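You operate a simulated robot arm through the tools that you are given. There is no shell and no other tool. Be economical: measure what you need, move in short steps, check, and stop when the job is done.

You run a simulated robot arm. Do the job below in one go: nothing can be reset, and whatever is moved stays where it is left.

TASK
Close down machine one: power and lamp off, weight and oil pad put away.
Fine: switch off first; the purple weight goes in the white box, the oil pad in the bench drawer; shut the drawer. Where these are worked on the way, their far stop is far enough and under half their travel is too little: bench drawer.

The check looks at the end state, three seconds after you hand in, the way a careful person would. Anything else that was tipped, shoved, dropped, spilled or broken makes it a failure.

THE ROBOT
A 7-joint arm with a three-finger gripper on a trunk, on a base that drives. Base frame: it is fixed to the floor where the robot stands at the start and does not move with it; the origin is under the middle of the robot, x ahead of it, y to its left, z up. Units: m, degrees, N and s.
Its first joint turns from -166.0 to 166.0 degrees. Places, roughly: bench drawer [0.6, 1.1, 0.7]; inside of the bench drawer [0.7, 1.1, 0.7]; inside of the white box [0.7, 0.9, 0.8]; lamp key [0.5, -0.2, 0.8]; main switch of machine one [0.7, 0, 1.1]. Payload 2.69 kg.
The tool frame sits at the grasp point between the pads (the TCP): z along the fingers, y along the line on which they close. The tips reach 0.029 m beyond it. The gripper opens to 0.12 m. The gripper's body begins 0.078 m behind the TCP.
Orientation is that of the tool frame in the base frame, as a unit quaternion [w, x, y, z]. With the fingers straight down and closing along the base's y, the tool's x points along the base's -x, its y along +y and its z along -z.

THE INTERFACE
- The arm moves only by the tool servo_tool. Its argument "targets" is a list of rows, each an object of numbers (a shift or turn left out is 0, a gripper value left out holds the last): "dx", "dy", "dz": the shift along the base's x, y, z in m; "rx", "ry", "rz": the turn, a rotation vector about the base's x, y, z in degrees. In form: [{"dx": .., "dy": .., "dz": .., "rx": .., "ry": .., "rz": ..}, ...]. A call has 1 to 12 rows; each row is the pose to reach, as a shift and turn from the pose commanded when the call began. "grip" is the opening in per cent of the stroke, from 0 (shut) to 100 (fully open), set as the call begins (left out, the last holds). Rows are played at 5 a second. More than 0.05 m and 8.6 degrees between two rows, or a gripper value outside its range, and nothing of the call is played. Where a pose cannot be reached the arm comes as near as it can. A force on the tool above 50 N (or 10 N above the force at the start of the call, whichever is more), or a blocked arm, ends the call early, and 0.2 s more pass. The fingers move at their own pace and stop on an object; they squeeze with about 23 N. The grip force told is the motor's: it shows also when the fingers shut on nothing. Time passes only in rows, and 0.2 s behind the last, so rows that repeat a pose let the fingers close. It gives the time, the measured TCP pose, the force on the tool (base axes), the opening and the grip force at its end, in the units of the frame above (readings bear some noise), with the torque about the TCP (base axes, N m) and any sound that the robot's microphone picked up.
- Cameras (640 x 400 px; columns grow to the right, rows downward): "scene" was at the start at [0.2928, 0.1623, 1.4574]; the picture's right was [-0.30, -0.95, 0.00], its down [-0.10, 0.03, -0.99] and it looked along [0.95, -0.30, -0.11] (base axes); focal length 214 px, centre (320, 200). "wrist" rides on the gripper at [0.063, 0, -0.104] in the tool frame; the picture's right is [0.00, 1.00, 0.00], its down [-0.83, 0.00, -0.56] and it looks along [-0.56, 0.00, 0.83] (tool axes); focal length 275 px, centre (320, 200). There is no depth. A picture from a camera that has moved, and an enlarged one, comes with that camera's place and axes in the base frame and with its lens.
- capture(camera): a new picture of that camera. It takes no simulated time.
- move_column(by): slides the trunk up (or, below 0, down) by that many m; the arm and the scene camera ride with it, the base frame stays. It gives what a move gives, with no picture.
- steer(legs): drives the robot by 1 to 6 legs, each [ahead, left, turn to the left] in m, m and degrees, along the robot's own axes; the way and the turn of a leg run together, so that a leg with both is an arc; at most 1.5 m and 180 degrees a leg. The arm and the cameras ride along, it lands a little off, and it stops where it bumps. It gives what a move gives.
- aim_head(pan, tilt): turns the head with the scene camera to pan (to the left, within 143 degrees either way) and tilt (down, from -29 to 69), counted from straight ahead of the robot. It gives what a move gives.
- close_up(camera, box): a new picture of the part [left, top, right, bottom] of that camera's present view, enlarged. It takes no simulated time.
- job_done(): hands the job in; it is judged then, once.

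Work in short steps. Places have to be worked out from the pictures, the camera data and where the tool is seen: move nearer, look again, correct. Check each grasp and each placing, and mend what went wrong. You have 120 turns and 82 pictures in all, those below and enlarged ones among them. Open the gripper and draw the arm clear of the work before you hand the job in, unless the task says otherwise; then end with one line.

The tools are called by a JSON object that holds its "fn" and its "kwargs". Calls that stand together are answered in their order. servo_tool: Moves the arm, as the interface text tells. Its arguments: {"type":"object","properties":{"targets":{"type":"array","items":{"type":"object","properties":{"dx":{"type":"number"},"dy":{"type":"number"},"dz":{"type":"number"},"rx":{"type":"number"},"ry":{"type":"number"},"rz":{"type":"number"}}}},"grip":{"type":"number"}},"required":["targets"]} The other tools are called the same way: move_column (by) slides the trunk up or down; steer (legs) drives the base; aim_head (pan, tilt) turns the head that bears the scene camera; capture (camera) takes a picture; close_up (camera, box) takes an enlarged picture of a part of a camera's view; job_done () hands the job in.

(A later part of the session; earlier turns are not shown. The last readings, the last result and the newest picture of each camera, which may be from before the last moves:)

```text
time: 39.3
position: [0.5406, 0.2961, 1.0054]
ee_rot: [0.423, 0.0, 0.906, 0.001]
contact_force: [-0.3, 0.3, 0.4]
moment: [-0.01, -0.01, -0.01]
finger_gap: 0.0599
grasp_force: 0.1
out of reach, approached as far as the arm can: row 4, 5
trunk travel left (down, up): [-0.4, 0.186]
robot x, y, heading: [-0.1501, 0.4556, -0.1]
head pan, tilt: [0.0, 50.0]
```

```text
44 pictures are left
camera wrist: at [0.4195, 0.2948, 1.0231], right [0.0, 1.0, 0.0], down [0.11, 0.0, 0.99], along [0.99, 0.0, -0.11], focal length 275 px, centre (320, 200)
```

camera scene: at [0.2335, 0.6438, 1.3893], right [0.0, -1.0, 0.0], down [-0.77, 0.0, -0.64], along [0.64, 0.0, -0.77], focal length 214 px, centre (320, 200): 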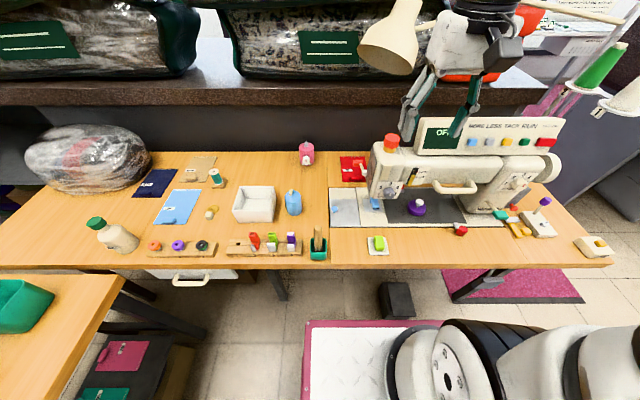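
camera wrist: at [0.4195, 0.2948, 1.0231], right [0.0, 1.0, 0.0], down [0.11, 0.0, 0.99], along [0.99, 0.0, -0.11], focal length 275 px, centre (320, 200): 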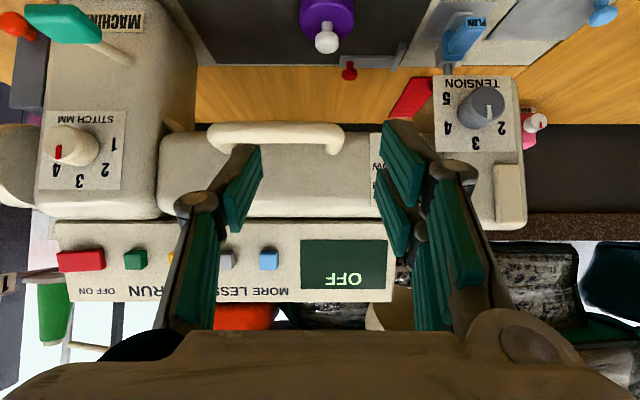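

The knob refines to (0.697, 0.303, 0.82). I move to a pre-grasp point 12 cm back along the tilted tool line.

{"fn": "servo_tool", "kwargs": {"targets": [{"dx": 0.017, "dy": 0.003, "dz": -0.032}, {"dx": 0.034, "dy": 0.006, "dz": -0.064}, {"dx": 0.05, "dy": 0.007, "dz": -0.096}, {"dx": 0.05, "dy": 0.007, "dz": -0.096}]}}

{"fn": "capture", "kwargs": {"camera": "wrist"}}

```text
time: 40.3
position: [0.59, 0.3023, 0.9097]
ee_rot: [0.423, 0.0, 0.906, 0.001]
contact_force: [0.7, 0.4, 0.8]
moment: [0.0, -0.05, 0.01]
finger_gap: 0.0601
grasp_force: 0.1
trunk travel left (down, up): [-0.4, 0.186]
robot x, y, heading: [-0.1458, 0.4551, 0.0]
head pan, tilt: [0.0, 50.0]
```

```text
43 pictures are left
camera wrist: at [0.4691, 0.3023, 0.9269], right [0.0, 1.0, 0.0], down [0.11, 0.0, 0.99], along [0.99, 0.0, -0.11], focal length 275 px, centre (320, 200)
```

wrist: 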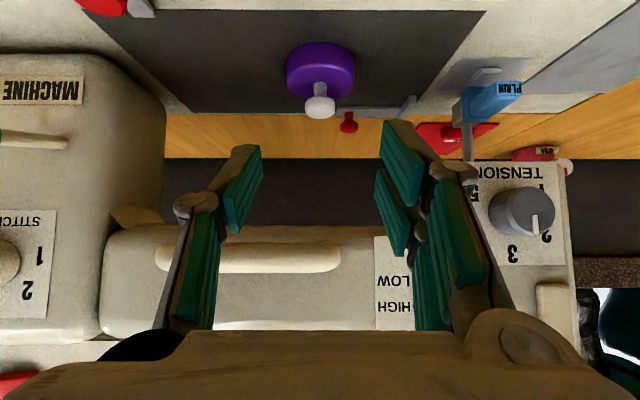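

The knob is confirmed at (0.699, 0.302, 0.818). I advance along the tool axis around it.

{"fn": "servo_tool", "kwargs": {"targets": [{"dx": 0.025, "dz": -0.021}, {"dx": 0.05, "dz": -0.042}, {"dx": 0.075, "dz": -0.063}, {"dx": 0.085, "dz": -0.0715}, {"dx": 0.095, "dz": -0.079}, {"dx": 0.095, "dz": -0.079}]}}

{"fn": "capture", "kwargs": {"camera": "wrist"}}

```text
time: 41.7
position: [0.6861, 0.3032, 0.8318]
ee_rot: [0.423, 0.001, 0.906, 0.001]
contact_force: [-0.2, 0.6, 1.1]
moment: [-0.06, -0.01, 0.0]
finger_gap: 0.0598
grasp_force: 0.1
trunk travel left (down, up): [-0.4, 0.186]
robot x, y, heading: [-0.1505, 0.4548, -0.1]
head pan, tilt: [0.0, 50.0]
```

```text
42 pictures are left
camera wrist: at [0.5646, 0.3019, 0.8487], right [0.0, 1.0, 0.0], down [0.11, 0.0, 0.99], along [0.99, 0.0, -0.11], focal length 275 px, centre (320, 200)
```

wrist: 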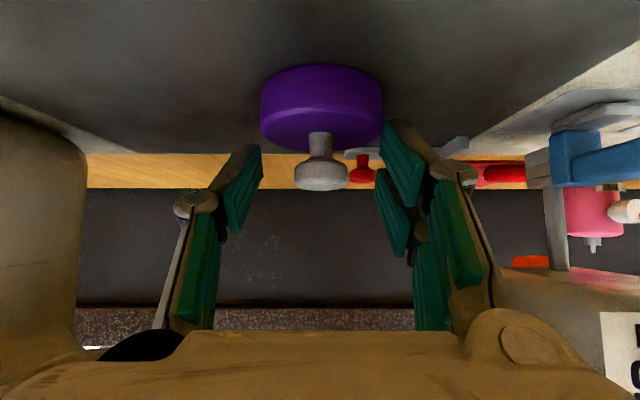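

The knob sits between the pads, so I close.

{"fn": "servo_tool", "kwargs": {"targets": [{}, {}, {}, {}], "grip": 0}}

{"fn": "servo_tool", "kwargs": {"targets": [{"dz": 0.006}, {"dz": 0.012}, {"dz": 0.018}, {"dz": 0.018}]}}

{"fn": "capture", "kwargs": {"camera": "wrist"}}

```text
time: 42.7
position: [0.6855, 0.3021, 0.8328]
ee_rot: [0.424, 0.001, 0.906, 0.001]
contact_force: [1.1, 1.5, 3.9]
moment: [0.19, -0.09, -0.02]
finger_gap: 0.0401
grasp_force: 23.0
trunk travel left (down, up): [-0.4, 0.186]
robot x, y, heading: [-0.1474, 0.4545, -0.2]
head pan, tilt: [0.0, 50.0]
```

```text
time: 43.4
position: [0.6792, 0.3035, 0.8369]
ee_rot: [0.414, 0.002, 0.91, 0.001]
contact_force: [-9.3, 2.0, -18.2]
moment: [-0.14, -2.52, -0.1]
finger_gap: 0.0363
grasp_force: 23.1
trunk travel left (down, up): [-0.4, 0.186]
robot x, y, heading: [-0.1487, 0.4595, -0.3]
head pan, tilt: [0.0, 50.0]
stopped in row 3: the force on the tool passed its limit at 60 N (the readings are from after the stop); the commanded pose is now the measured one
```

```text
41 pictures are left
camera wrist: at [0.5587, 0.3029, 0.8564], right [0.0, 1.0, 0.0], down [0.13, 0.0, 0.99], along [0.99, 0.0, -0.13], focal length 275 px, centre (320, 200)
```

wrist: 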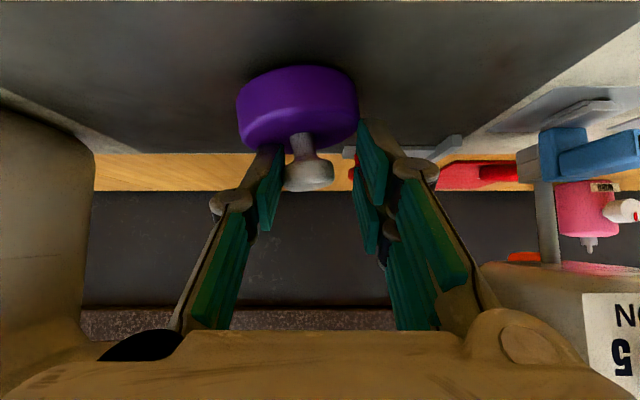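

The hand touched the carry handle when I lifted, and the fingertips caught the disc's rim instead of cleanly holding the knob. I lower again and draw the pinched weight straight back, out from under the handle.

{"fn": "servo_tool", "kwargs": {"targets": [{"dz": -0.003}, {"dx": -0.003, "dz": -0.006}, {"dx": -0.015, "dz": -0.006}, {"dx": -0.025, "dz": -0.006}, {"dx": -0.035, "dz": -0.006}, {"dx": -0.045, "dz": -0.006}, {"dx": -0.055, "dz": -0.006}]}}

{"fn": "capture", "kwargs": {"camera": "wrist"}}

{"fn": "close_up", "kwargs": {"camera": "scene", "box": [350, 100, 510, 200]}}

```text
time: 45.0
position: [0.6255, 0.3044, 0.8318]
ee_rot: [0.417, 0.0, 0.909, 0.002]
contact_force: [5.0, 1.2, 16.0]
moment: [0.35, -0.55, -0.07]
finger_gap: 0.0387
grasp_force: 23.0
trunk travel left (down, up): [-0.4, 0.186]
robot x, y, heading: [-0.1507, 0.4559, -0.5]
head pan, tilt: [0.0, 50.0]
```

```text
40 pictures are left
camera wrist: at [0.5054, 0.3033, 0.8516], right [0.0, 1.0, 0.0], down [0.12, 0.0, 0.99], along [0.99, 0.0, -0.12], focal length 275 px, centre (320, 200)
```

wrist: 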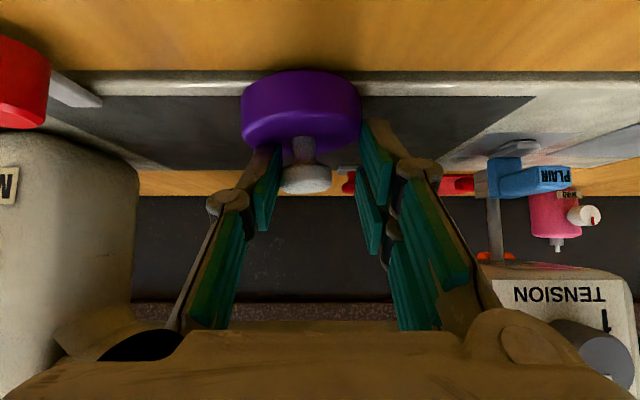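

```text
4.00 times, centred on (430, 150) of scene
camera zoom: at [0.1323, 0.6442, 1.3893], right [0.0, -1.0, 0.0], down [-0.77, 0.0, -0.64], along [0.64, 0.0, -0.77], focal length 858 px, centre (-120, 400)
```

zoom: 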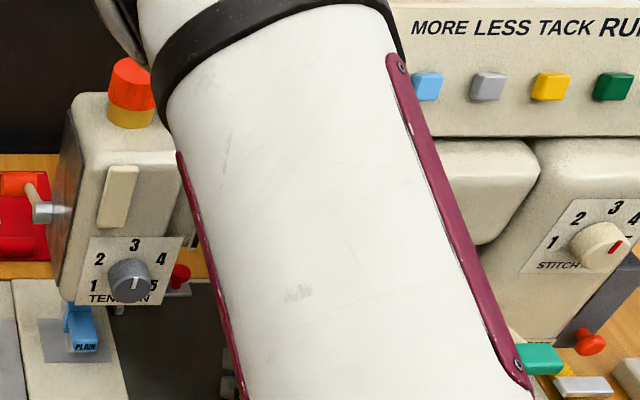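

The weight slid out toward the bed's front edge and stayed upright. Now I open, shift so the knob lies between the pads with the tips above the disc, and look.

{"fn": "servo_tool", "kwargs": {"targets": [{}, {}, {"dz": 0.01}, {"dx": 0.005, "dy": -0.007, "dz": 0.011}, {"dx": 0.01, "dy": -0.007, "dz": 0.011}, {"dx": 0.01, "dy": -0.007, "dz": 0.011}], "grip": 45}}

{"fn": "capture", "kwargs": {"camera": "wrist"}}

```text
time: 46.4
position: [0.6356, 0.2964, 0.8444]
ee_rot: [0.417, 0.001, 0.909, 0.001]
contact_force: [0.3, -1.1, 0.2]
moment: [-0.03, 0.0, -0.01]
finger_gap: 0.0542
grasp_force: 0.1
trunk travel left (down, up): [-0.4, 0.186]
robot x, y, heading: [-0.1481, 0.4556, -0.3]
head pan, tilt: [0.0, 50.0]
```

```text
38 pictures are left
camera wrist: at [0.5159, 0.2957, 0.8631], right [0.0, 1.0, 0.0], down [0.12, 0.0, 0.99], along [0.99, 0.0, -0.12], focal length 275 px, centre (320, 200)
```

wrist: 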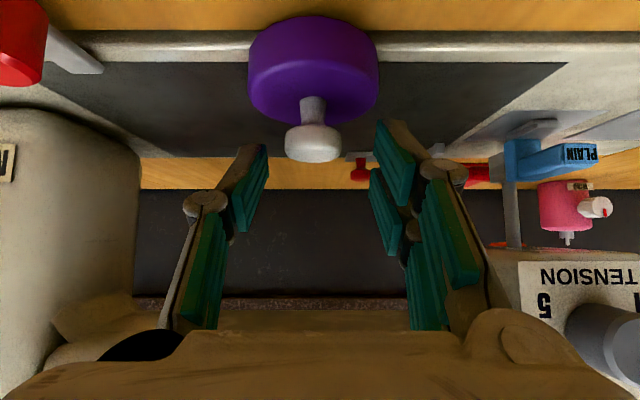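

The knob is at about (0.641, 0.293, 0.82) and the weight is upright. I lower a touch, centre on it and close.

{"fn": "servo_tool", "kwargs": {"targets": [{"dx": 0.004, "dy": -0.003, "dz": -0.004}, {"dx": 0.004, "dy": -0.003, "dz": -0.004}]}}

{"fn": "servo_tool", "kwargs": {"targets": [{}, {}, {}, {}], "grip": 0}}

{"fn": "capture", "kwargs": {"camera": "wrist"}}

```text
time: 47.0
position: [0.6403, 0.2934, 0.8392]
ee_rot: [0.418, 0.001, 0.909, 0.001]
contact_force: [-1.1, 0.2, 0.1]
moment: [0.0, -0.02, 0.02]
finger_gap: 0.0542
grasp_force: 0.1
trunk travel left (down, up): [-0.4, 0.186]
robot x, y, heading: [-0.1477, 0.4536, -0.1]
head pan, tilt: [0.0, 50.0]
```

```text
time: 48.0
position: [0.6405, 0.2939, 0.8396]
ee_rot: [0.417, 0.001, 0.909, 0.001]
contact_force: [1.9, 0.1, 1.9]
moment: [0.14, 0.01, 0.0]
finger_gap: 0.0226
grasp_force: 23.0
trunk travel left (down, up): [-0.4, 0.186]
robot x, y, heading: [-0.1507, 0.458, -0.3]
head pan, tilt: [0.0, 50.0]
```

```text
37 pictures are left
camera wrist: at [0.5199, 0.2928, 0.8592], right [0.0, 1.0, 0.0], down [0.12, 0.0, 0.99], along [0.99, 0.0, -0.12], focal length 275 px, centre (320, 200)
```

wrist: 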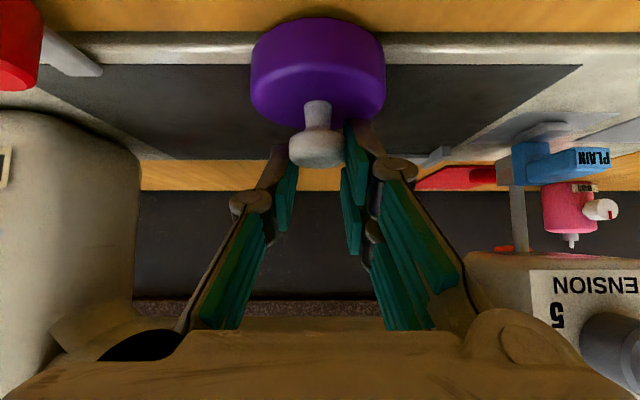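

The grip reads 22.6 mm, which matches the knob. I lift a little, then draw back and up clear of the handle.

{"fn": "servo_tool", "kwargs": {"targets": [{"dz": 0.008}, {"dx": -0.01, "dz": 0.018}, {"dx": -0.04, "dz": 0.035}, {"dx": -0.07, "dz": 0.06}, {"dx": -0.09, "dz": 0.09}, {"dx": -0.1, "dz": 0.12}]}}

{"fn": "capture", "kwargs": {"camera": "wrist"}}

```text
time: 49.4
position: [0.5416, 0.2934, 0.9591]
ee_rot: [0.416, 0.001, 0.91, 0.001]
contact_force: [0.0, 0.6, -2.0]
moment: [0.03, -0.03, -0.01]
finger_gap: 0.0229
grasp_force: 22.6
trunk travel left (down, up): [-0.4, 0.186]
robot x, y, heading: [-0.1524, 0.4546, -0.2]
head pan, tilt: [0.0, 50.0]
```

```text
36 pictures are left
camera wrist: at [0.421, 0.2919, 0.9791], right [0.0, 1.0, 0.0], down [0.12, 0.0, 0.99], along [0.99, 0.0, -0.12], focal length 275 px, centre (320, 200)
```

wrist: 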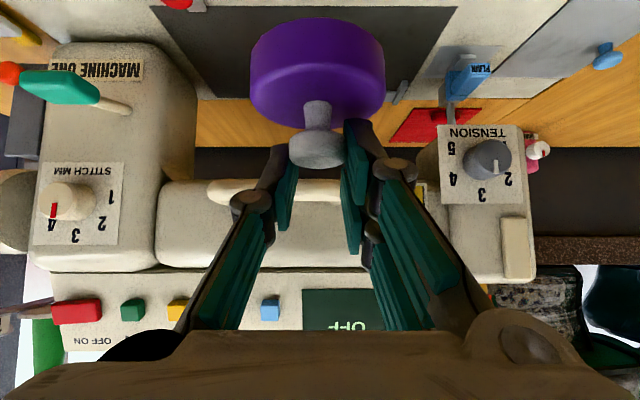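

The weight is held. I lift high and swing left toward the box, easing the tilt to about 20°.

{"fn": "servo_tool", "kwargs": {"targets": [{"dz": 0.045}, {"dz": 0.09}, {"dz": 0.135, "dy": 0.01}, {"dz": 0.165, "dy": 0.04}, {"dz": 0.18, "dy": 0.08, "ry": 5}, {"dz": 0.18, "dy": 0.125, "ry": 10}, {"dz": 0.18, "dy": 0.17, "ry": 15}, {"dz": 0.18, "dy": 0.215, "ry": 20}, {"dz": 0.18, "dy": 0.26, "ry": 25}, {"dz": 0.18, "dy": 0.305, "ry": 30}, {"dz": 0.18, "dy": 0.35, "ry": 30}, {"dz": 0.18, "dy": 0.395, "ry": 30}]}}

{"fn": "steer", "kwargs": {"legs": [[0, 0.08, 0], [0.08, 0, 0]]}}

{"fn": "capture", "kwargs": {"camera": "wrist"}}

{"fn": "capture", "kwargs": {"camera": "scene"}}

```text
time: 51.5
position: [0.5527, 0.4961, 1.1367]
ee_rot: [0.19, 0.087, 0.978, -0.015]
contact_force: [-0.7, -0.5, -1.9]
moment: [-0.04, -0.08, -0.04]
finger_gap: 0.0225
grasp_force: 23.3
trunk travel left (down, up): [-0.4, 0.186]
robot x, y, heading: [-0.1489, 0.4574, -0.2]
head pan, tilt: [0.0, 50.0]
stopped in row 10: the arm was blocked; the commanded pose is now the measured one
```

```text
time: 53.3
position: [0.6329, 0.577, 1.137]
ee_rot: [0.192, 0.086, 0.978, -0.017]
contact_force: [0.6, 0.2, -2.1]
moment: [-0.01, 0.01, 0.01]
finger_gap: 0.0224
grasp_force: 23.3
trunk travel left (down, up): [-0.4, 0.186]
robot x, y, heading: [-0.0702, 0.5362, -0.1]
head pan, tilt: [0.0, 50.0]
```

```text
35 pictures are left
camera wrist: at [0.5368, 0.5933, 1.2093], right [0.17, 0.99, 0.0], down [0.55, -0.09, 0.83], along [0.82, -0.14, -0.56], focal length 275 px, centre (320, 200)
```

wrist: 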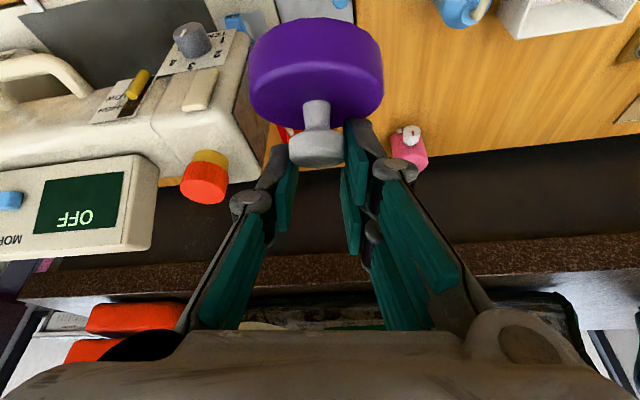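

```text
34 pictures are left
camera scene: at [0.1872, 0.7326, 1.3641], right [0.15, -0.99, 0.0], down [-0.94, -0.14, -0.31], along [0.3, 0.04, -0.95], focal length 214 px, centre (320, 200)
```

scene: 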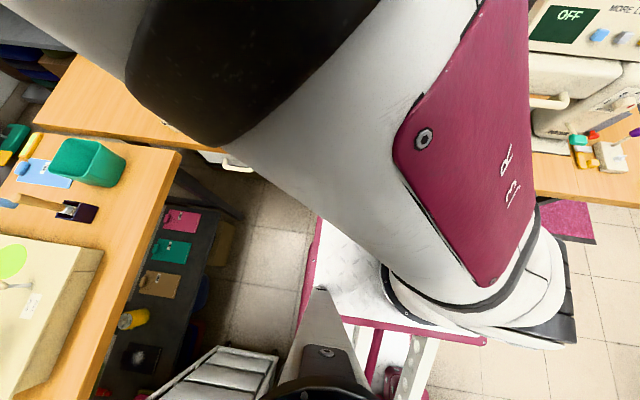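

The elbow bumped the robot's own head, because the target was too far to the robot's left. I'll bring the arm back right, then turn the base left 45° so the box lies to the robot's right.

{"fn": "servo_tool", "kwargs": {"targets": [{"dx": -0.015, "dy": -0.03, "dz": 0.01}, {"dx": -0.03, "dy": -0.06, "dz": 0.03}, {"dx": -0.04, "dy": -0.09, "dz": 0.05}]}}

{"fn": "steer", "kwargs": {"legs": [[0, 0, 45]]}}

{"fn": "aim_head", "kwargs": {"pan": -25, "tilt": 50}}

{"fn": "capture", "kwargs": {"camera": "scene"}}

{"fn": "capture", "kwargs": {"camera": "wrist"}}

```text
time: 54.0
position: [0.588, 0.4349, 1.1716]
ee_rot: [0.188, 0.18, 0.964, -0.053]
contact_force: [0.3, 0.4, -1.5]
moment: [-0.01, -0.05, 0.0]
finger_gap: 0.0224
grasp_force: 23.1
trunk travel left (down, up): [-0.4, 0.186]
robot x, y, heading: [-0.0728, 0.5382, -0.2]
head pan, tilt: [0.0, 50.0]
stopped in row 3: the arm was blocked; the commanded pose is now the measured one
```

```text
time: 56.4
position: [0.468, 0.9263, 1.1729]
ee_rot: [0.195, -0.2, 0.96, 0.024]
contact_force: [0.1, 0.5, -1.9]
moment: [0.02, -0.02, -0.01]
finger_gap: 0.0226
grasp_force: 22.7
trunk travel left (down, up): [-0.4, 0.186]
robot x, y, heading: [-0.0713, 0.5376, 44.9]
head pan, tilt: [0.0, 50.0]
```

```text
time: 57.3
position: [0.4697, 0.9262, 1.1727]
ee_rot: [0.194, -0.198, 0.961, 0.024]
contact_force: [0.2, 0.8, -1.6]
moment: [0.0, -0.03, 0.0]
finger_gap: 0.0225
grasp_force: 22.9
trunk travel left (down, up): [-0.4, 0.186]
robot x, y, heading: [-0.0684, 0.5355, 45.3]
head pan, tilt: [-25.0, 50.0]
```

```text
33 pictures are left
camera scene: at [-0.0008, 0.8604, 1.3834], right [0.63, -0.78, 0.0], down [-0.63, -0.51, -0.58], along [0.45, 0.37, -0.81], focal length 214 px, centre (320, 200)
```

scene: 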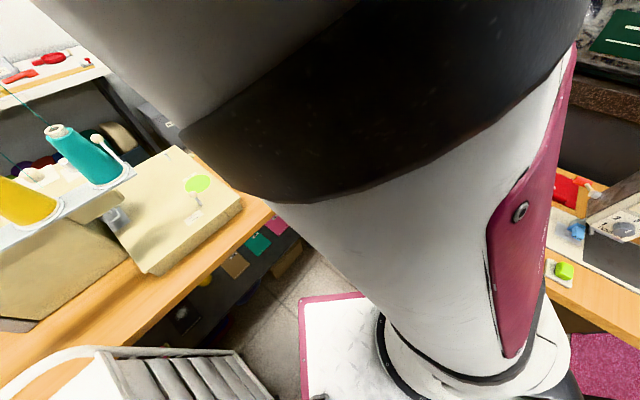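

```text
32 pictures are left
camera wrist: at [0.3779, 0.889, 1.2431], right [-0.39, 0.92, -0.03], down [0.5, 0.24, 0.83], along [0.77, 0.31, -0.56], focal length 275 px, centre (320, 200)
```

wrist: 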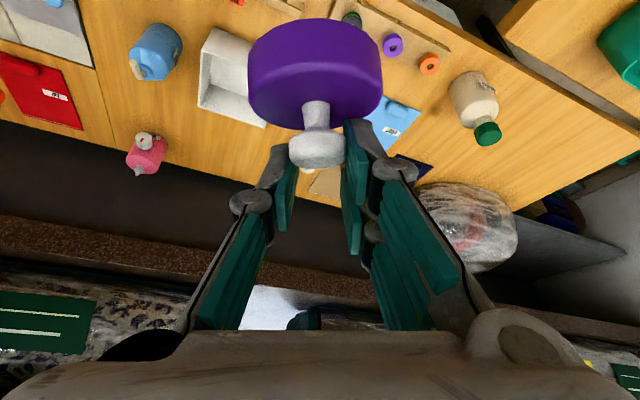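

The elbow still rests against the head. I'll turn the head away to the back-left and extend the arm outward toward the box.

{"fn": "aim_head", "kwargs": {"pan": 125, "tilt": 30}}

{"fn": "servo_tool", "kwargs": {"targets": [{"dx": 0.035, "dy": -0.01, "dz": -0.01}, {"dx": 0.07, "dy": -0.02, "dz": -0.02}, {"dx": 0.105, "dy": -0.03, "dz": -0.035}, {"dx": 0.14, "dy": -0.04, "dz": -0.05}, {"dx": 0.175, "dy": -0.05, "dz": -0.065}]}}

{"fn": "capture", "kwargs": {"camera": "wrist"}}

```text
time: 59.6
position: [0.4696, 0.925, 1.1711]
ee_rot: [0.195, -0.198, 0.96, 0.022]
contact_force: [-0.3, -0.3, -1.9]
moment: [0.0, -0.06, -0.02]
finger_gap: 0.0225
grasp_force: 23.1
trunk travel left (down, up): [-0.4, 0.186]
robot x, y, heading: [-0.069, 0.5368, 44.7]
head pan, tilt: [125.0, 30.0]
```

```text
time: 60.8
position: [0.6438, 0.8791, 1.1077]
ee_rot: [0.196, -0.2, 0.96, 0.024]
contact_force: [-0.3, 1.1, -0.8]
moment: [-0.02, -0.07, 0.01]
finger_gap: 0.0224
grasp_force: 22.5
trunk travel left (down, up): [-0.4, 0.186]
robot x, y, heading: [-0.0696, 0.5397, 44.7]
head pan, tilt: [125.0, 30.0]
```

```text
31 pictures are left
camera wrist: at [0.5524, 0.8413, 1.1783], right [-0.4, 0.92, -0.03], down [0.5, 0.25, 0.83], along [0.77, 0.31, -0.55], focal length 275 px, centre (320, 200)
```

wrist: 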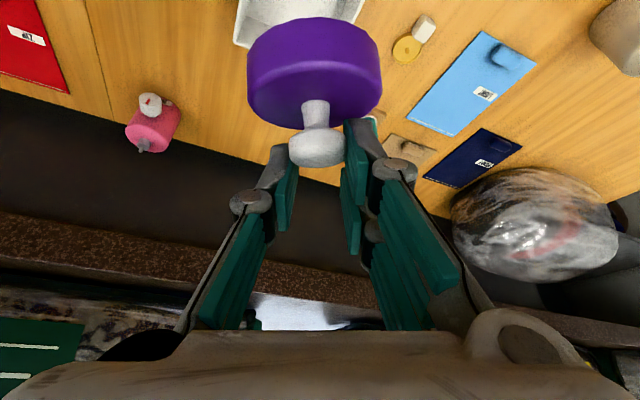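

The arm moves freely now. I bring the head round to view the box and the weight.

{"fn": "aim_head", "kwargs": {"pan": -15, "tilt": 45}}

{"fn": "capture", "kwargs": {"camera": "scene"}}

```text
time: 63.1
position: [0.6436, 0.8779, 1.1054]
ee_rot: [0.195, -0.2, 0.96, 0.024]
contact_force: [-0.2, -0.9, -2.3]
moment: [0.02, -0.04, 0.01]
finger_gap: 0.0221
grasp_force: 23.0
trunk travel left (down, up): [-0.4, 0.186]
robot x, y, heading: [-0.0688, 0.534, 44.8]
head pan, tilt: [-15.0, 45.0]
```

```text
30 pictures are left
camera scene: at [0.0134, 0.8551, 1.3962], right [0.5, -0.87, 0.0], down [-0.61, -0.35, -0.71], along [0.61, 0.35, -0.71], focal length 214 px, centre (320, 200)
```

scene: 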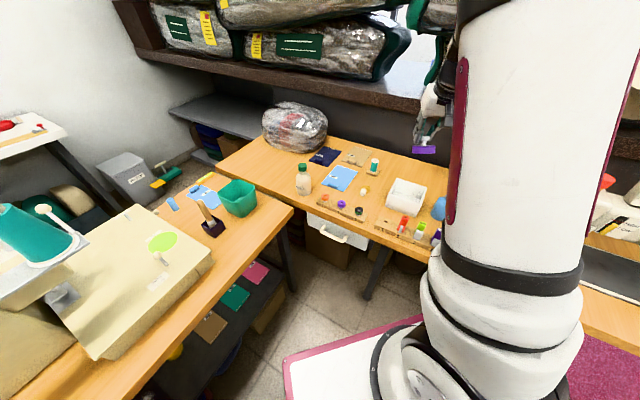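

The box centre is confirmed at about (0.69, 0.862). I descend to a hover above it and check alignment.

{"fn": "servo_tool", "kwargs": {"targets": [{"dx": 0.02, "dy": -0.002, "dz": -0.035}, {"dx": 0.04, "dy": -0.004, "dz": -0.075}, {"dx": 0.061, "dy": -0.007, "dz": -0.115}, {"dx": 0.061, "dy": -0.007, "dz": -0.155}, {"dx": 0.061, "dy": -0.007, "dz": -0.165}]}}

{"fn": "close_up", "kwargs": {"camera": "scene", "box": [330, 130, 490, 230]}}

{"fn": "capture", "kwargs": {"camera": "wrist"}}

```text
time: 64.3
position: [0.7047, 0.8695, 0.9412]
ee_rot: [0.195, -0.2, 0.96, 0.024]
contact_force: [-0.2, -0.4, -2.6]
moment: [0.01, 0.0, -0.02]
finger_gap: 0.0225
grasp_force: 23.1
trunk travel left (down, up): [-0.4, 0.186]
robot x, y, heading: [-0.066, 0.5336, 45.0]
head pan, tilt: [-15.0, 45.0]
```

```text
4.00 times, centred on (410, 180) of scene
camera zoom: at [0.0133, 0.855, 1.3962], right [0.5, -0.87, 0.0], down [-0.61, -0.35, -0.71], along [0.61, 0.35, -0.71], focal length 858 px, centre (-40, 280)
```

zoom: 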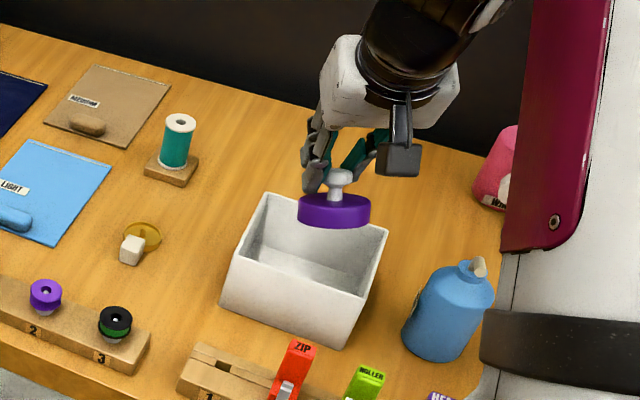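

```text
28 pictures are left
camera wrist: at [0.6136, 0.8322, 1.0119], right [-0.4, 0.92, -0.03], down [0.5, 0.25, 0.83], along [0.77, 0.31, -0.55], focal length 275 px, centre (320, 200)
```

wrist: 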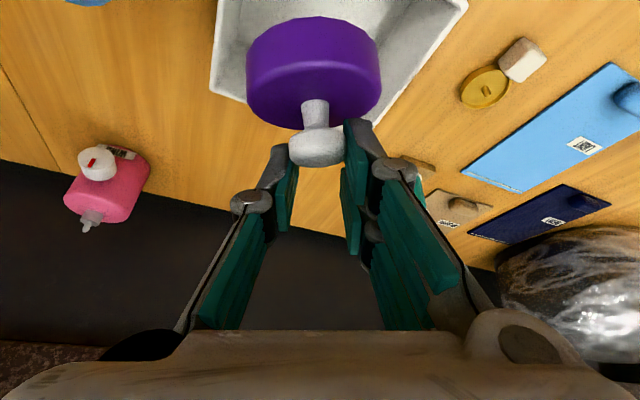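

The disc is at about (0.685, 0.853), just about over the box centre. I shift slightly and lower into the box.

{"fn": "servo_tool", "kwargs": {"targets": [{"dx": 0.004, "dy": 0.008, "dz": -0.02}, {"dx": 0.004, "dy": 0.008, "dz": -0.045}, {"dx": 0.004, "dy": 0.008, "dz": -0.065}, {"dx": 0.004, "dy": 0.008, "dz": -0.075}, {"dx": 0.004, "dy": 0.008, "dz": -0.082}]}}

{"fn": "close_up", "kwargs": {"camera": "scene", "box": [330, 130, 490, 230]}}

```text
time: 65.5
position: [0.7085, 0.879, 0.8599]
ee_rot: [0.194, -0.201, 0.96, 0.024]
contact_force: [0.0, -0.2, -1.4]
moment: [0.02, -0.01, 0.02]
finger_gap: 0.0224
grasp_force: 23.2
trunk travel left (down, up): [-0.4, 0.186]
robot x, y, heading: [-0.0691, 0.5366, 44.8]
head pan, tilt: [-15.0, 45.0]
```

```text
4.00 times, centred on (410, 180) of scene
camera zoom: at [0.0133, 0.855, 1.3962], right [0.5, -0.87, 0.0], down [-0.61, -0.35, -0.71], along [0.61, 0.35, -0.71], focal length 858 px, centre (-40, 280)
```

zoom: 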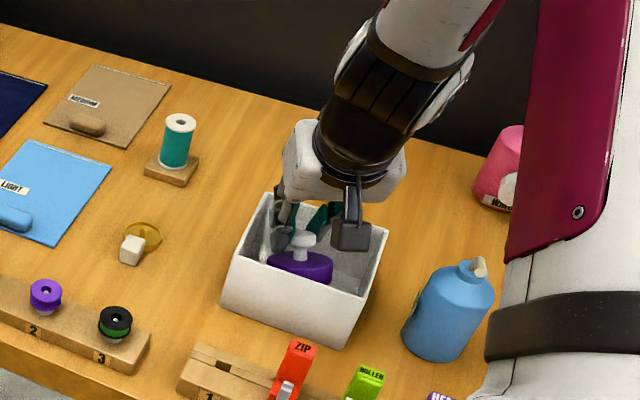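

The weight is inside the box. I lower until it touches the bottom, then release.

{"fn": "servo_tool", "kwargs": {"targets": [{"dz": -0.004}, {"dz": -0.008}, {"dz": -0.012}]}}

{"fn": "servo_tool", "kwargs": {"targets": [{}, {}, {}], "grip": 40}}

{"fn": "servo_tool", "kwargs": {"targets": [{"dx": -0.003, "dz": 0.02}, {"dx": -0.006, "dz": 0.05}, {"dx": -0.01, "dz": 0.09}, {"dx": -0.02, "dz": 0.13}, {"dx": -0.04, "dz": 0.17}, {"dx": -0.06, "dz": 0.21}]}}

{"fn": "capture", "kwargs": {"camera": "scene"}}

```text
time: 66.3
position: [0.7106, 0.8784, 0.8476]
ee_rot: [0.194, -0.2, 0.96, 0.024]
contact_force: [0.0, -1.0, -1.7]
moment: [-0.01, -0.06, 0.02]
finger_gap: 0.0223
grasp_force: 22.9
trunk travel left (down, up): [-0.4, 0.186]
robot x, y, heading: [-0.0681, 0.5363, 44.8]
head pan, tilt: [-15.0, 45.0]
```

```text
time: 67.1
position: [0.7095, 0.8769, 0.8485]
ee_rot: [0.195, -0.2, 0.96, 0.024]
contact_force: [0.0, -0.2, -0.3]
moment: [-0.01, 0.0, -0.03]
finger_gap: 0.0476
grasp_force: 0.0
trunk travel left (down, up): [-0.4, 0.186]
robot x, y, heading: [-0.0684, 0.5344, 45.1]
head pan, tilt: [-15.0, 45.0]
```

```text
time: 68.5
position: [0.6493, 0.8786, 1.0588]
ee_rot: [0.194, -0.2, 0.96, 0.024]
contact_force: [0.1, -0.1, -0.1]
moment: [0.02, 0.0, 0.04]
finger_gap: 0.0481
grasp_force: 0.0
trunk travel left (down, up): [-0.4, 0.186]
robot x, y, heading: [-0.0666, 0.5339, 44.7]
head pan, tilt: [-15.0, 45.0]
```

```text
26 pictures are left
camera scene: at [0.0139, 0.8551, 1.3961], right [0.5, -0.87, 0.0], down [-0.61, -0.35, -0.71], along [0.61, 0.35, -0.71], focal length 214 px, centre (320, 200)
```

scene: 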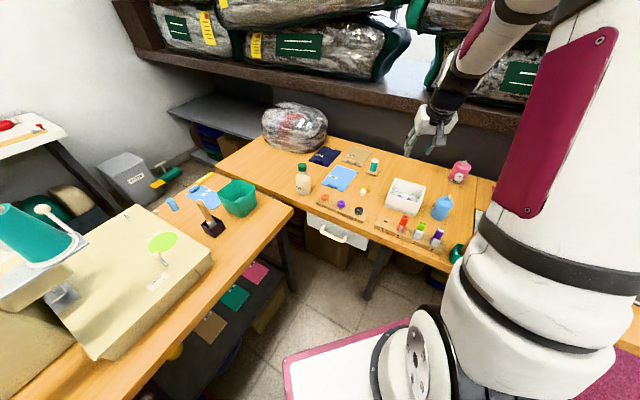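

I'll confirm the weight in the box and look at the drawer in one zoom.

{"fn": "close_up", "kwargs": {"camera": "scene", "box": [290, 160, 450, 260]}}

```text
4.00 times, centred on (370, 210) of scene
camera zoom: at [0.0139, 0.8551, 1.3961], right [0.5, -0.87, 0.0], down [-0.61, -0.35, -0.71], along [0.61, 0.35, -0.71], focal length 858 px, centre (120, 160)
```

zoom: 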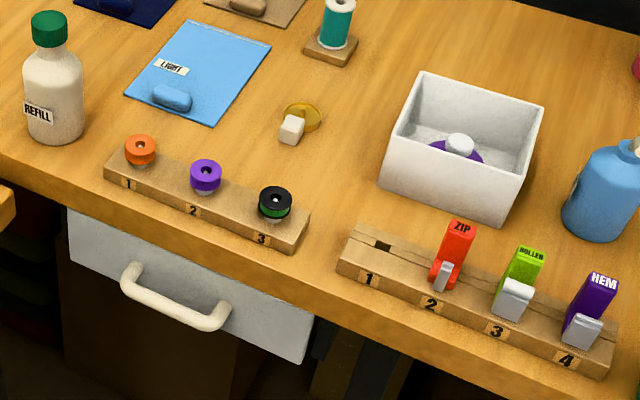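

The weight is in the box, and the drawer looks shut, with its bar handle near (0.467, 1.055, 0.70). I reposition the base so the drawer can be pulled without the elbow meeting the head.

{"fn": "steer", "kwargs": {"legs": [[-0.133, -0.157, 0], [0, 0, 20]]}}

{"fn": "aim_head", "kwargs": {"pan": -10, "tilt": 40}}

{"fn": "capture", "kwargs": {"camera": "scene"}}

```text
time: 71.2
position: [0.5012, 0.9014, 1.0577]
ee_rot: [0.188, -0.365, 0.91, 0.056]
contact_force: [-0.3, -0.5, -0.6]
moment: [-0.01, 0.02, 0.03]
finger_gap: 0.0481
grasp_force: 0.0
trunk travel left (down, up): [-0.4, 0.186]
robot x, y, heading: [-0.0541, 0.3321, 65.2]
head pan, tilt: [-15.0, 45.0]
```

```text
time: 71.8
position: [0.5013, 0.9007, 1.0577]
ee_rot: [0.187, -0.366, 0.91, 0.057]
contact_force: [0.5, 0.1, -0.3]
moment: [0.02, 0.0, -0.01]
finger_gap: 0.0479
grasp_force: 0.1
trunk travel left (down, up): [-0.4, 0.186]
robot x, y, heading: [-0.0529, 0.3314, 65.0]
head pan, tilt: [-10.0, 40.0]
```

```text
24 pictures are left
camera scene: at [-0.0901, 0.6652, 1.4034], right [0.82, -0.57, 0.0], down [-0.37, -0.53, -0.77], along [0.44, 0.63, -0.64], focal length 214 px, centre (320, 200)
```

scene: 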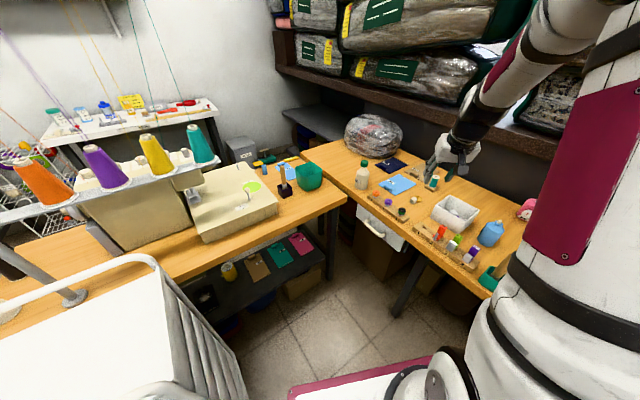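

I zoom in on the handle to triangulate it better.

{"fn": "close_up", "kwargs": {"camera": "scene", "box": [330, 180, 426, 240]}}

```text
6.67 times, centred on (378, 210) of scene
camera zoom: at [-0.0901, 0.6652, 1.4034], right [0.82, -0.57, 0.0], down [-0.37, -0.53, -0.77], along [0.44, 0.63, -0.64], focal length 1430 px, centre (-67, 133)
```

zoom: 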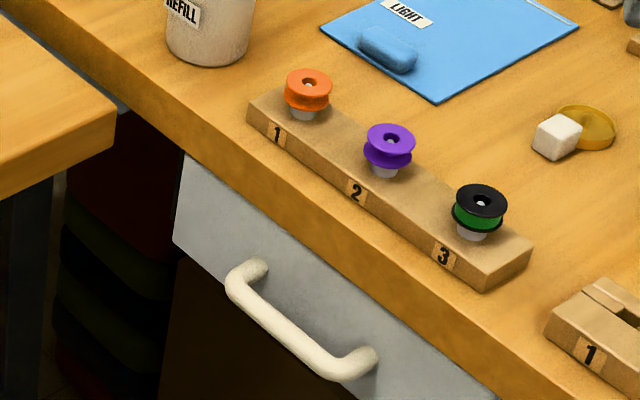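

The bar handle is at about (0.452, 1.047, 0.725), running along y. I reorient the tool (tilted 30°, fingers closing across the bar) and move to a pre-grasp point in front of it.

{"fn": "servo_tool", "kwargs": {"targets": [{"dx": -0.017, "dy": 0.02, "dz": -0.03, "rx": -4.5, "ry": -2.45, "rz": 5.5}, {"dx": -0.034, "dy": 0.042, "dz": -0.06, "rx": -9, "ry": -4.9, "rz": 11.1}, {"dx": -0.05, "dy": 0.063, "dz": -0.092, "rx": -13.5, "ry": -7.4, "rz": 16.6}, {"dx": -0.067, "dy": 0.084, "dz": -0.124, "rx": -18, "ry": -9.8, "rz": 22.2}, {"dx": -0.083, "dy": 0.105, "dz": -0.156, "rx": -22.6, "ry": -12.3, "rz": 27.7}, {"dx": -0.1, "dy": 0.126, "dz": -0.188, "rx": -27.1, "ry": -14.7, "rz": 33.3}, {"dx": -0.115, "dy": 0.146, "dz": -0.219, "rx": -31.6, "ry": -17.2, "rz": 38.8}], "grip": 55}}

{"fn": "capture", "kwargs": {"camera": "wrist"}}

```text
time: 73.5
position: [0.3876, 1.0459, 0.839]
ee_rot: [0.183, -0.683, 0.683, -0.183]
contact_force: [0.5, -1.0, 0.9]
moment: [0.07, 0.08, -0.02]
finger_gap: 0.0659
grasp_force: 0.1
trunk travel left (down, up): [-0.4, 0.186]
robot x, y, heading: [-0.0567, 0.3339, 65.0]
head pan, tilt: [-10.0, 40.0]
```

```text
22 pictures are left
camera wrist: at [0.3357, 0.9823, 0.9285], right [-0.87, 0.0, -0.5], down [-0.28, 0.83, 0.48], along [0.41, 0.56, -0.72], focal length 275 px, centre (320, 200)
```

wrist: 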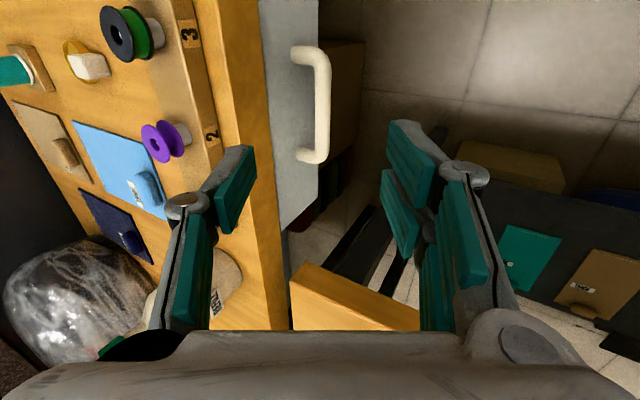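

The bar is nearly on the tool's mid-plane, offset about 3.5 mm. I narrow the fingers to about 27 mm and advance part of the way.

{"fn": "servo_tool", "kwargs": {"targets": [{"dx": 0.008, "dy": -0.003, "dz": -0.02}, {"dx": 0.022, "dy": -0.006, "dz": -0.045}, {"dx": 0.037, "dy": -0.006, "dz": -0.071}, {"dx": 0.037, "dy": -0.006, "dz": -0.071}], "grip": 23}}

{"fn": "capture", "kwargs": {"camera": "wrist"}}

```text
time: 74.5
position: [0.4237, 1.0407, 0.7701]
ee_rot: [0.183, -0.682, 0.684, -0.182]
contact_force: [-0.3, -0.6, -1.2]
moment: [-0.04, 0.05, -0.01]
finger_gap: 0.0279
grasp_force: 0.1
trunk travel left (down, up): [-0.4, 0.186]
robot x, y, heading: [-0.0535, 0.3276, 65.2]
head pan, tilt: [-10.0, 40.0]
```

```text
21 pictures are left
camera wrist: at [0.3711, 0.9767, 0.8578], right [-0.87, 0.0, -0.5], down [-0.28, 0.83, 0.48], along [0.41, 0.56, -0.72], focal length 275 px, centre (320, 200)
```

wrist: 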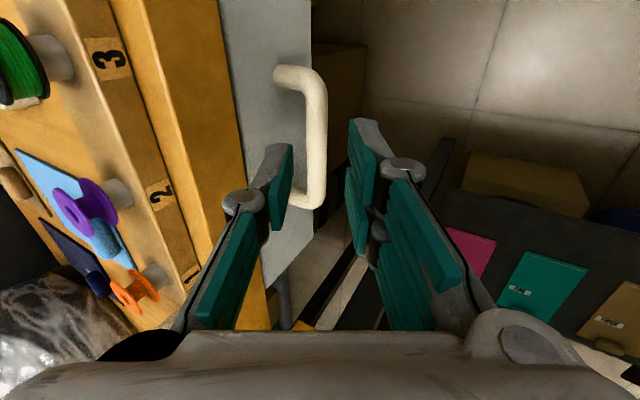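

The bar is now 3 mm to the other side. I correct that and advance 3 cm so the rear finger enters the gap behind the bar.

{"fn": "servo_tool", "kwargs": {"targets": [{"dx": 0.0026, "dz": 0.0015}, {"dx": 0.008, "dz": -0.008}, {"dx": 0.013, "dz": -0.017}, {"dx": 0.018, "dz": -0.0255}, {"dx": 0.018, "dz": -0.0255}]}}

{"fn": "capture", "kwargs": {"camera": "wrist"}}

```text
time: 75.7
position: [0.4405, 1.0413, 0.7428]
ee_rot: [0.183, -0.683, 0.683, -0.182]
contact_force: [-1.1, -0.4, -0.7]
moment: [0.01, -0.03, -0.02]
finger_gap: 0.0275
grasp_force: 0.1
trunk travel left (down, up): [-0.4, 0.186]
robot x, y, heading: [-0.0543, 0.3285, 65.2]
head pan, tilt: [-10.0, 40.0]
```

```text
20 pictures are left
camera wrist: at [0.3894, 0.9771, 0.8315], right [-0.87, 0.0, -0.5], down [-0.28, 0.83, 0.48], along [0.41, 0.56, -0.72], focal length 275 px, centre (320, 200)
```

wrist: 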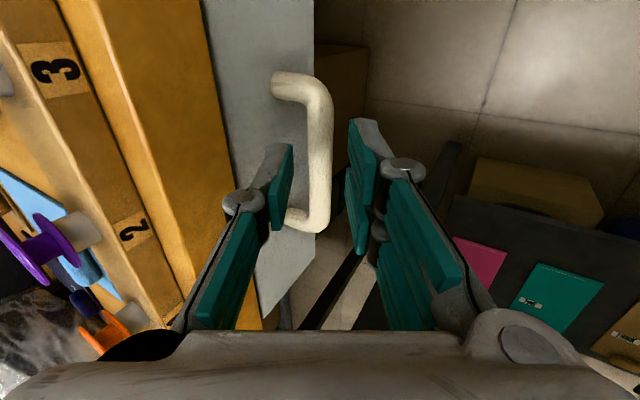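

The bar appears centred between the pads. I close and check the gap.

{"fn": "servo_tool", "kwargs": {"targets": [{"dx": 0.004, "dz": -0.007}, {"dx": 0.004, "dz": -0.007}]}}

{"fn": "servo_tool", "kwargs": {"targets": [{}, {}, {}], "grip": 0}}

```text
time: 76.2
position: [0.4455, 1.041, 0.7343]
ee_rot: [0.183, -0.683, 0.683, -0.181]
contact_force: [0.8, 0.7, -0.1]
moment: [0.0, 0.01, -0.01]
finger_gap: 0.0274
grasp_force: 0.1
trunk travel left (down, up): [-0.4, 0.186]
robot x, y, heading: [-0.0563, 0.3272, 65.1]
head pan, tilt: [-10.0, 40.0]
```

```text
time: 77.0
position: [0.4459, 1.0413, 0.7357]
ee_rot: [-0.183, 0.684, -0.683, 0.182]
contact_force: [-0.1, 0.9, -1.0]
moment: [0.0, 0.05, 0.0]
finger_gap: 0.0
grasp_force: 23.5
trunk travel left (down, up): [-0.4, 0.186]
robot x, y, heading: [-0.0518, 0.3291, 65.2]
head pan, tilt: [-10.0, 40.0]
```

The fingers shut empty, so the bar lies deeper, nearer z≈0.70. I reopen, advance 2.5 cm and close again.

{"fn": "servo_tool", "kwargs": {"targets": [{}, {}, {"dx": 0.005, "dz": -0.0087}, {"dx": 0.01, "dz": -0.0173}, {"dx": 0.0135, "dz": -0.0234}, {"dx": 0.0135, "dz": -0.0234}], "grip": 23}}

{"fn": "servo_tool", "kwargs": {"targets": [{}, {}, {}], "grip": 0}}

{"fn": "capture", "kwargs": {"camera": "wrist"}}

```text
time: 78.5
position: [0.4583, 1.0403, 0.7123]
ee_rot: [0.183, -0.683, 0.684, -0.182]
contact_force: [-0.1, -0.7, 1.4]
moment: [0.01, -0.03, 0.0]
finger_gap: 0.0276
grasp_force: 0.0
trunk travel left (down, up): [-0.4, 0.186]
robot x, y, heading: [-0.0524, 0.3304, 65.2]
head pan, tilt: [-10.0, 40.0]
```

```text
time: 79.2
position: [0.458, 1.0401, 0.7123]
ee_rot: [0.183, -0.683, 0.684, -0.182]
contact_force: [-2.1, -1.4, -3.5]
moment: [0.23, 0.09, 0.06]
finger_gap: 0.0159
grasp_force: 41.5
trunk travel left (down, up): [-0.4, 0.186]
robot x, y, heading: [-0.0536, 0.3307, 65.1]
head pan, tilt: [-10.0, 40.0]
```

```text
19 pictures are left
camera wrist: at [0.4062, 0.977, 0.8016], right [-0.87, 0.0, -0.5], down [-0.28, 0.83, 0.48], along [0.41, 0.56, -0.72], focal length 275 px, centre (320, 200)
```

wrist: 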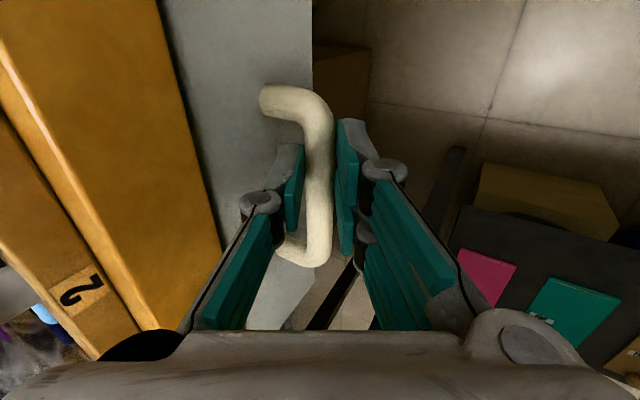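

Gripped: the gap is 15.9 mm on the bar. I pull the drawer straight out along -x.

{"fn": "servo_tool", "kwargs": {"targets": [{"dx": -0.015}, {"dx": -0.035}, {"dx": -0.055}, {"dx": -0.075}, {"dx": -0.095}, {"dx": -0.115}, {"dx": -0.135}, {"dx": -0.15}]}}

{"fn": "capture", "kwargs": {"camera": "scene"}}

```text
time: 81.0
position: [0.3087, 1.041, 0.7123]
ee_rot: [0.183, -0.683, 0.684, -0.181]
contact_force: [0.7, -3.8, 0.3]
moment: [0.3, 0.11, 0.73]
finger_gap: 0.0159
grasp_force: 41.2
trunk travel left (down, up): [-0.4, 0.186]
robot x, y, heading: [-0.0489, 0.332, 65.2]
head pan, tilt: [-10.0, 40.0]
```

```text
18 pictures are left
camera scene: at [-0.09, 0.6651, 1.4035], right [0.82, -0.57, 0.0], down [-0.37, -0.53, -0.77], along [0.44, 0.63, -0.64], focal length 214 px, centre (320, 200)
```

scene: 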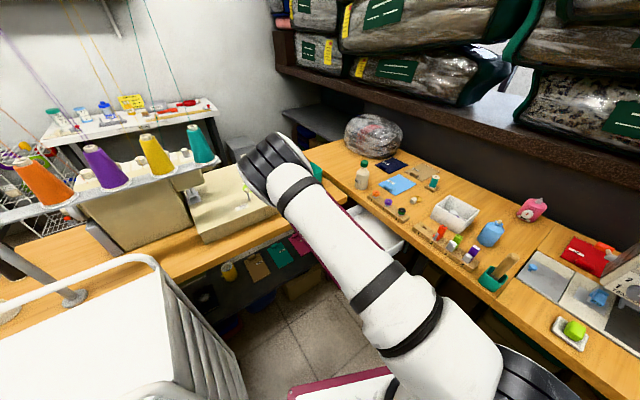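

The drawer is opening freely at 0.15 m. I pull further toward its stop.

{"fn": "servo_tool", "kwargs": {"targets": [{"dx": -0.015}, {"dx": -0.03}, {"dx": -0.045}, {"dx": -0.06}, {"dx": -0.075}, {"dx": -0.09}]}}

{"fn": "capture", "kwargs": {"camera": "wrist"}}

```text
time: 82.5
position: [0.2179, 1.0398, 0.713]
ee_rot: [0.183, -0.683, 0.683, -0.183]
contact_force: [0.8, -3.1, -3.4]
moment: [-0.68, 0.1, -0.24]
finger_gap: 0.0156
grasp_force: 41.6
trunk travel left (down, up): [-0.4, 0.186]
robot x, y, heading: [-0.051, 0.3278, 65.0]
head pan, tilt: [-10.0, 40.0]
```

```text
17 pictures are left
camera wrist: at [0.1666, 0.977, 0.8016], right [-0.87, 0.0, -0.5], down [-0.28, 0.83, 0.48], along [0.41, 0.56, -0.72], focal length 275 px, centre (320, 200)
```

wrist: 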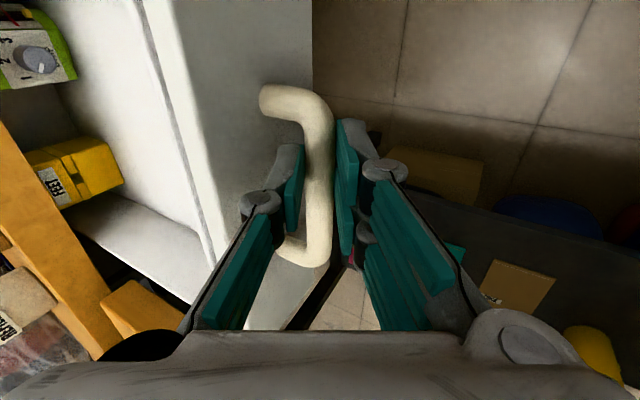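

The drawer is about 0.24 m open. I try for the stop with a few more centimetres.

{"fn": "servo_tool", "kwargs": {"targets": [{"dx": -0.012}, {"dx": -0.024}, {"dx": -0.036}, {"dx": -0.048}, {"dx": -0.06}]}}

```text
time: 83.7
position: [0.1584, 1.0397, 0.7104]
ee_rot: [-0.183, 0.684, -0.682, 0.182]
contact_force: [0.1, 1.4, 0.2]
moment: [-0.03, 0.02, 0.01]
finger_gap: 0.0
grasp_force: 29.0
trunk travel left (down, up): [-0.4, 0.186]
robot x, y, heading: [-0.0548, 0.3332, 64.9]
head pan, tilt: [-10.0, 40.0]
```

The bar slipped out of the fingers, which shut; the drawer presumably met its stop. I retreat up and look.

{"fn": "servo_tool", "kwargs": {"targets": [{"dx": -0.02, "dz": 0.035}, {"dx": -0.04, "dz": 0.07}, {"dx": -0.04, "dz": 0.115}, {"dx": -0.03, "dz": 0.16}, {"dx": 0.0, "dz": 0.195}, {"dx": 0.03, "dz": 0.23}, {"dx": 0.07, "dz": 0.255}, {"dx": 0.11, "dz": 0.28}, {"dx": 0.15, "dz": 0.3}, {"dx": 0.19, "dz": 0.32}]}}

{"fn": "close_up", "kwargs": {"camera": "scene", "box": [260, 140, 500, 290]}}

```text
time: 85.8
position: [0.3492, 1.0415, 1.0329]
ee_rot: [-0.184, 0.684, -0.683, 0.181]
contact_force: [-0.6, 0.6, 0.2]
moment: [-0.02, -0.05, 0.0]
finger_gap: 0.0
grasp_force: 28.5
trunk travel left (down, up): [-0.4, 0.186]
robot x, y, heading: [-0.0543, 0.3296, 65.2]
head pan, tilt: [-10.0, 40.0]
```

```text
2.67 times, centred on (380, 215) of scene
camera zoom: at [-0.0909, 0.6654, 1.4034], right [0.82, -0.57, 0.0], down [-0.37, -0.53, -0.77], along [0.44, 0.63, -0.64], focal length 572 px, centre (160, 160)
```

zoom: 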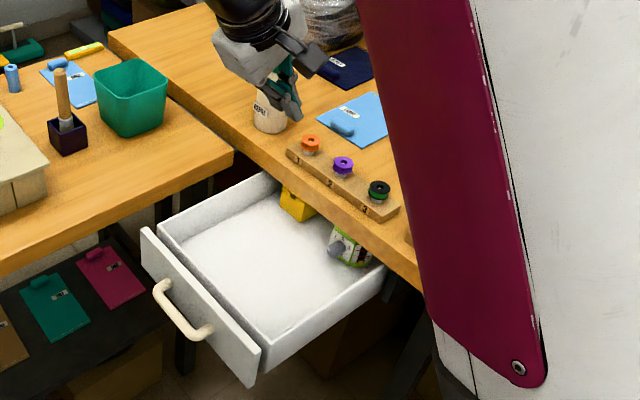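

The drawer is fully open with clear floor space at about (0.37, 1.09). Next is the oil pad: I swing over to the machine side while turning the tool vertical, closing along y.

{"fn": "servo_tool", "kwargs": {"targets": [{"dx": 0.0158, "dy": -0.0442, "dz": 0.0025, "rx": 1.93, "ry": 1.97, "rz": -7.32}, {"dx": 0.0317, "dy": -0.0883, "dz": 0.005, "rx": 3.87, "ry": 3.93, "rz": -14.65}, {"dx": 0.0475, "dy": -0.1325, "dz": 0.0075, "rx": 5.8, "ry": 5.9, "rz": -21.97}, {"dx": 0.0633, "dy": -0.1767, "dz": 0.01, "rx": 7.73, "ry": 7.87, "rz": -29.3}, {"dx": 0.0792, "dy": -0.2208, "dz": 0.0125, "rx": 9.67, "ry": 9.83, "rz": -36.6}, {"dx": 0.095, "dy": -0.265, "dz": 0.015, "rx": 11.6, "ry": 11.8, "rz": -43.95}, {"dx": 0.1108, "dy": -0.3092, "dz": 0.0175, "rx": 13.5, "ry": 13.8, "rz": -51.3}, {"dx": 0.1267, "dy": -0.3533, "dz": 0.02, "rx": 15.5, "ry": 15.7, "rz": -58.6}, {"dx": 0.1425, "dy": -0.3975, "dz": 0.0225, "rx": 17.4, "ry": 17.7, "rz": -65.9}, {"dx": 0.1583, "dy": -0.4417, "dz": 0.025, "rx": 19.3, "ry": 19.7, "rz": -73.25}, {"dx": 0.1742, "dy": -0.4858, "dz": 0.0275, "rx": 21.3, "ry": 21.6, "rz": -80.6}, {"dx": 0.19, "dy": -0.53, "dz": 0.03, "rx": 23.2, "ry": 23.6, "rz": -87.9}], "grip": 55}}

{"fn": "capture", "kwargs": {"camera": "wrist"}}

```text
time: 88.5
position: [0.539, 0.5101, 1.0639]
ee_rot: [-0.001, 0.001, 1.0, 0.0]
contact_force: [-0.7, 0.3, 1.0]
moment: [-0.06, 0.0, 0.01]
finger_gap: 0.0662
grasp_force: 0.1
trunk travel left (down, up): [-0.4, 0.186]
robot x, y, heading: [-0.0542, 0.3305, 65.4]
head pan, tilt: [-10.0, 40.0]
```

```text
15 pictures are left
camera wrist: at [0.476, 0.5101, 1.1666], right [0.0, 1.0, 0.0], down [0.83, 0.0, 0.55], along [0.55, 0.0, -0.83], focal length 275 px, centre (320, 200)
```

wrist: 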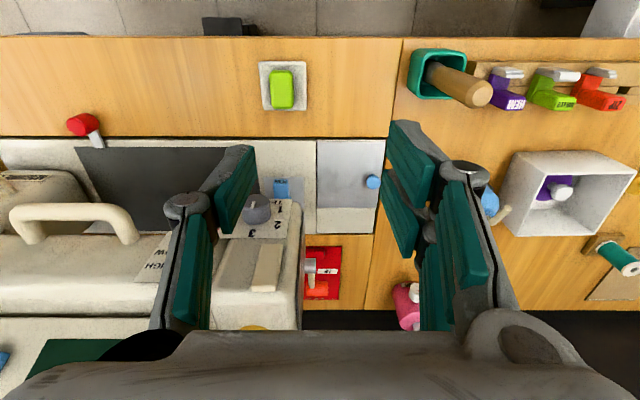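

The oil pad is at (0.552, 0.462), its lime grip about 29 mm wide along y. The weight is visible in the box. I move above the pad and descend partway.

{"fn": "servo_tool", "kwargs": {"targets": [{"dx": 0.003, "dy": -0.02, "dz": -0.03}, {"dx": 0.008, "dy": -0.035, "dz": -0.07}, {"dx": 0.012, "dy": -0.045, "dz": -0.11}, {"dx": 0.013, "dy": -0.048, "dz": -0.15}, {"dx": 0.013, "dy": -0.048, "dz": -0.185}, {"dx": 0.013, "dy": -0.048, "dz": -0.185}]}}

{"fn": "capture", "kwargs": {"camera": "wrist"}}

```text
time: 89.8
position: [0.5523, 0.4616, 0.8775]
ee_rot: [-0.001, 0.001, 1.0, 0.0]
contact_force: [-0.6, 0.8, -0.4]
moment: [-0.01, 0.0, -0.01]
finger_gap: 0.0661
grasp_force: 0.0
trunk travel left (down, up): [-0.4, 0.186]
robot x, y, heading: [-0.0523, 0.3334, 65.0]
head pan, tilt: [-10.0, 40.0]
```

```text
14 pictures are left
camera wrist: at [0.489, 0.462, 0.9804], right [0.0, 1.0, 0.0], down [0.83, 0.0, 0.55], along [0.55, 0.0, -0.83], focal length 275 px, centre (320, 200)
```

wrist: 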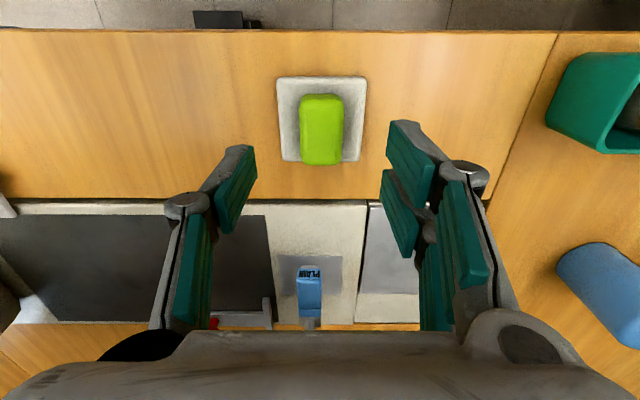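

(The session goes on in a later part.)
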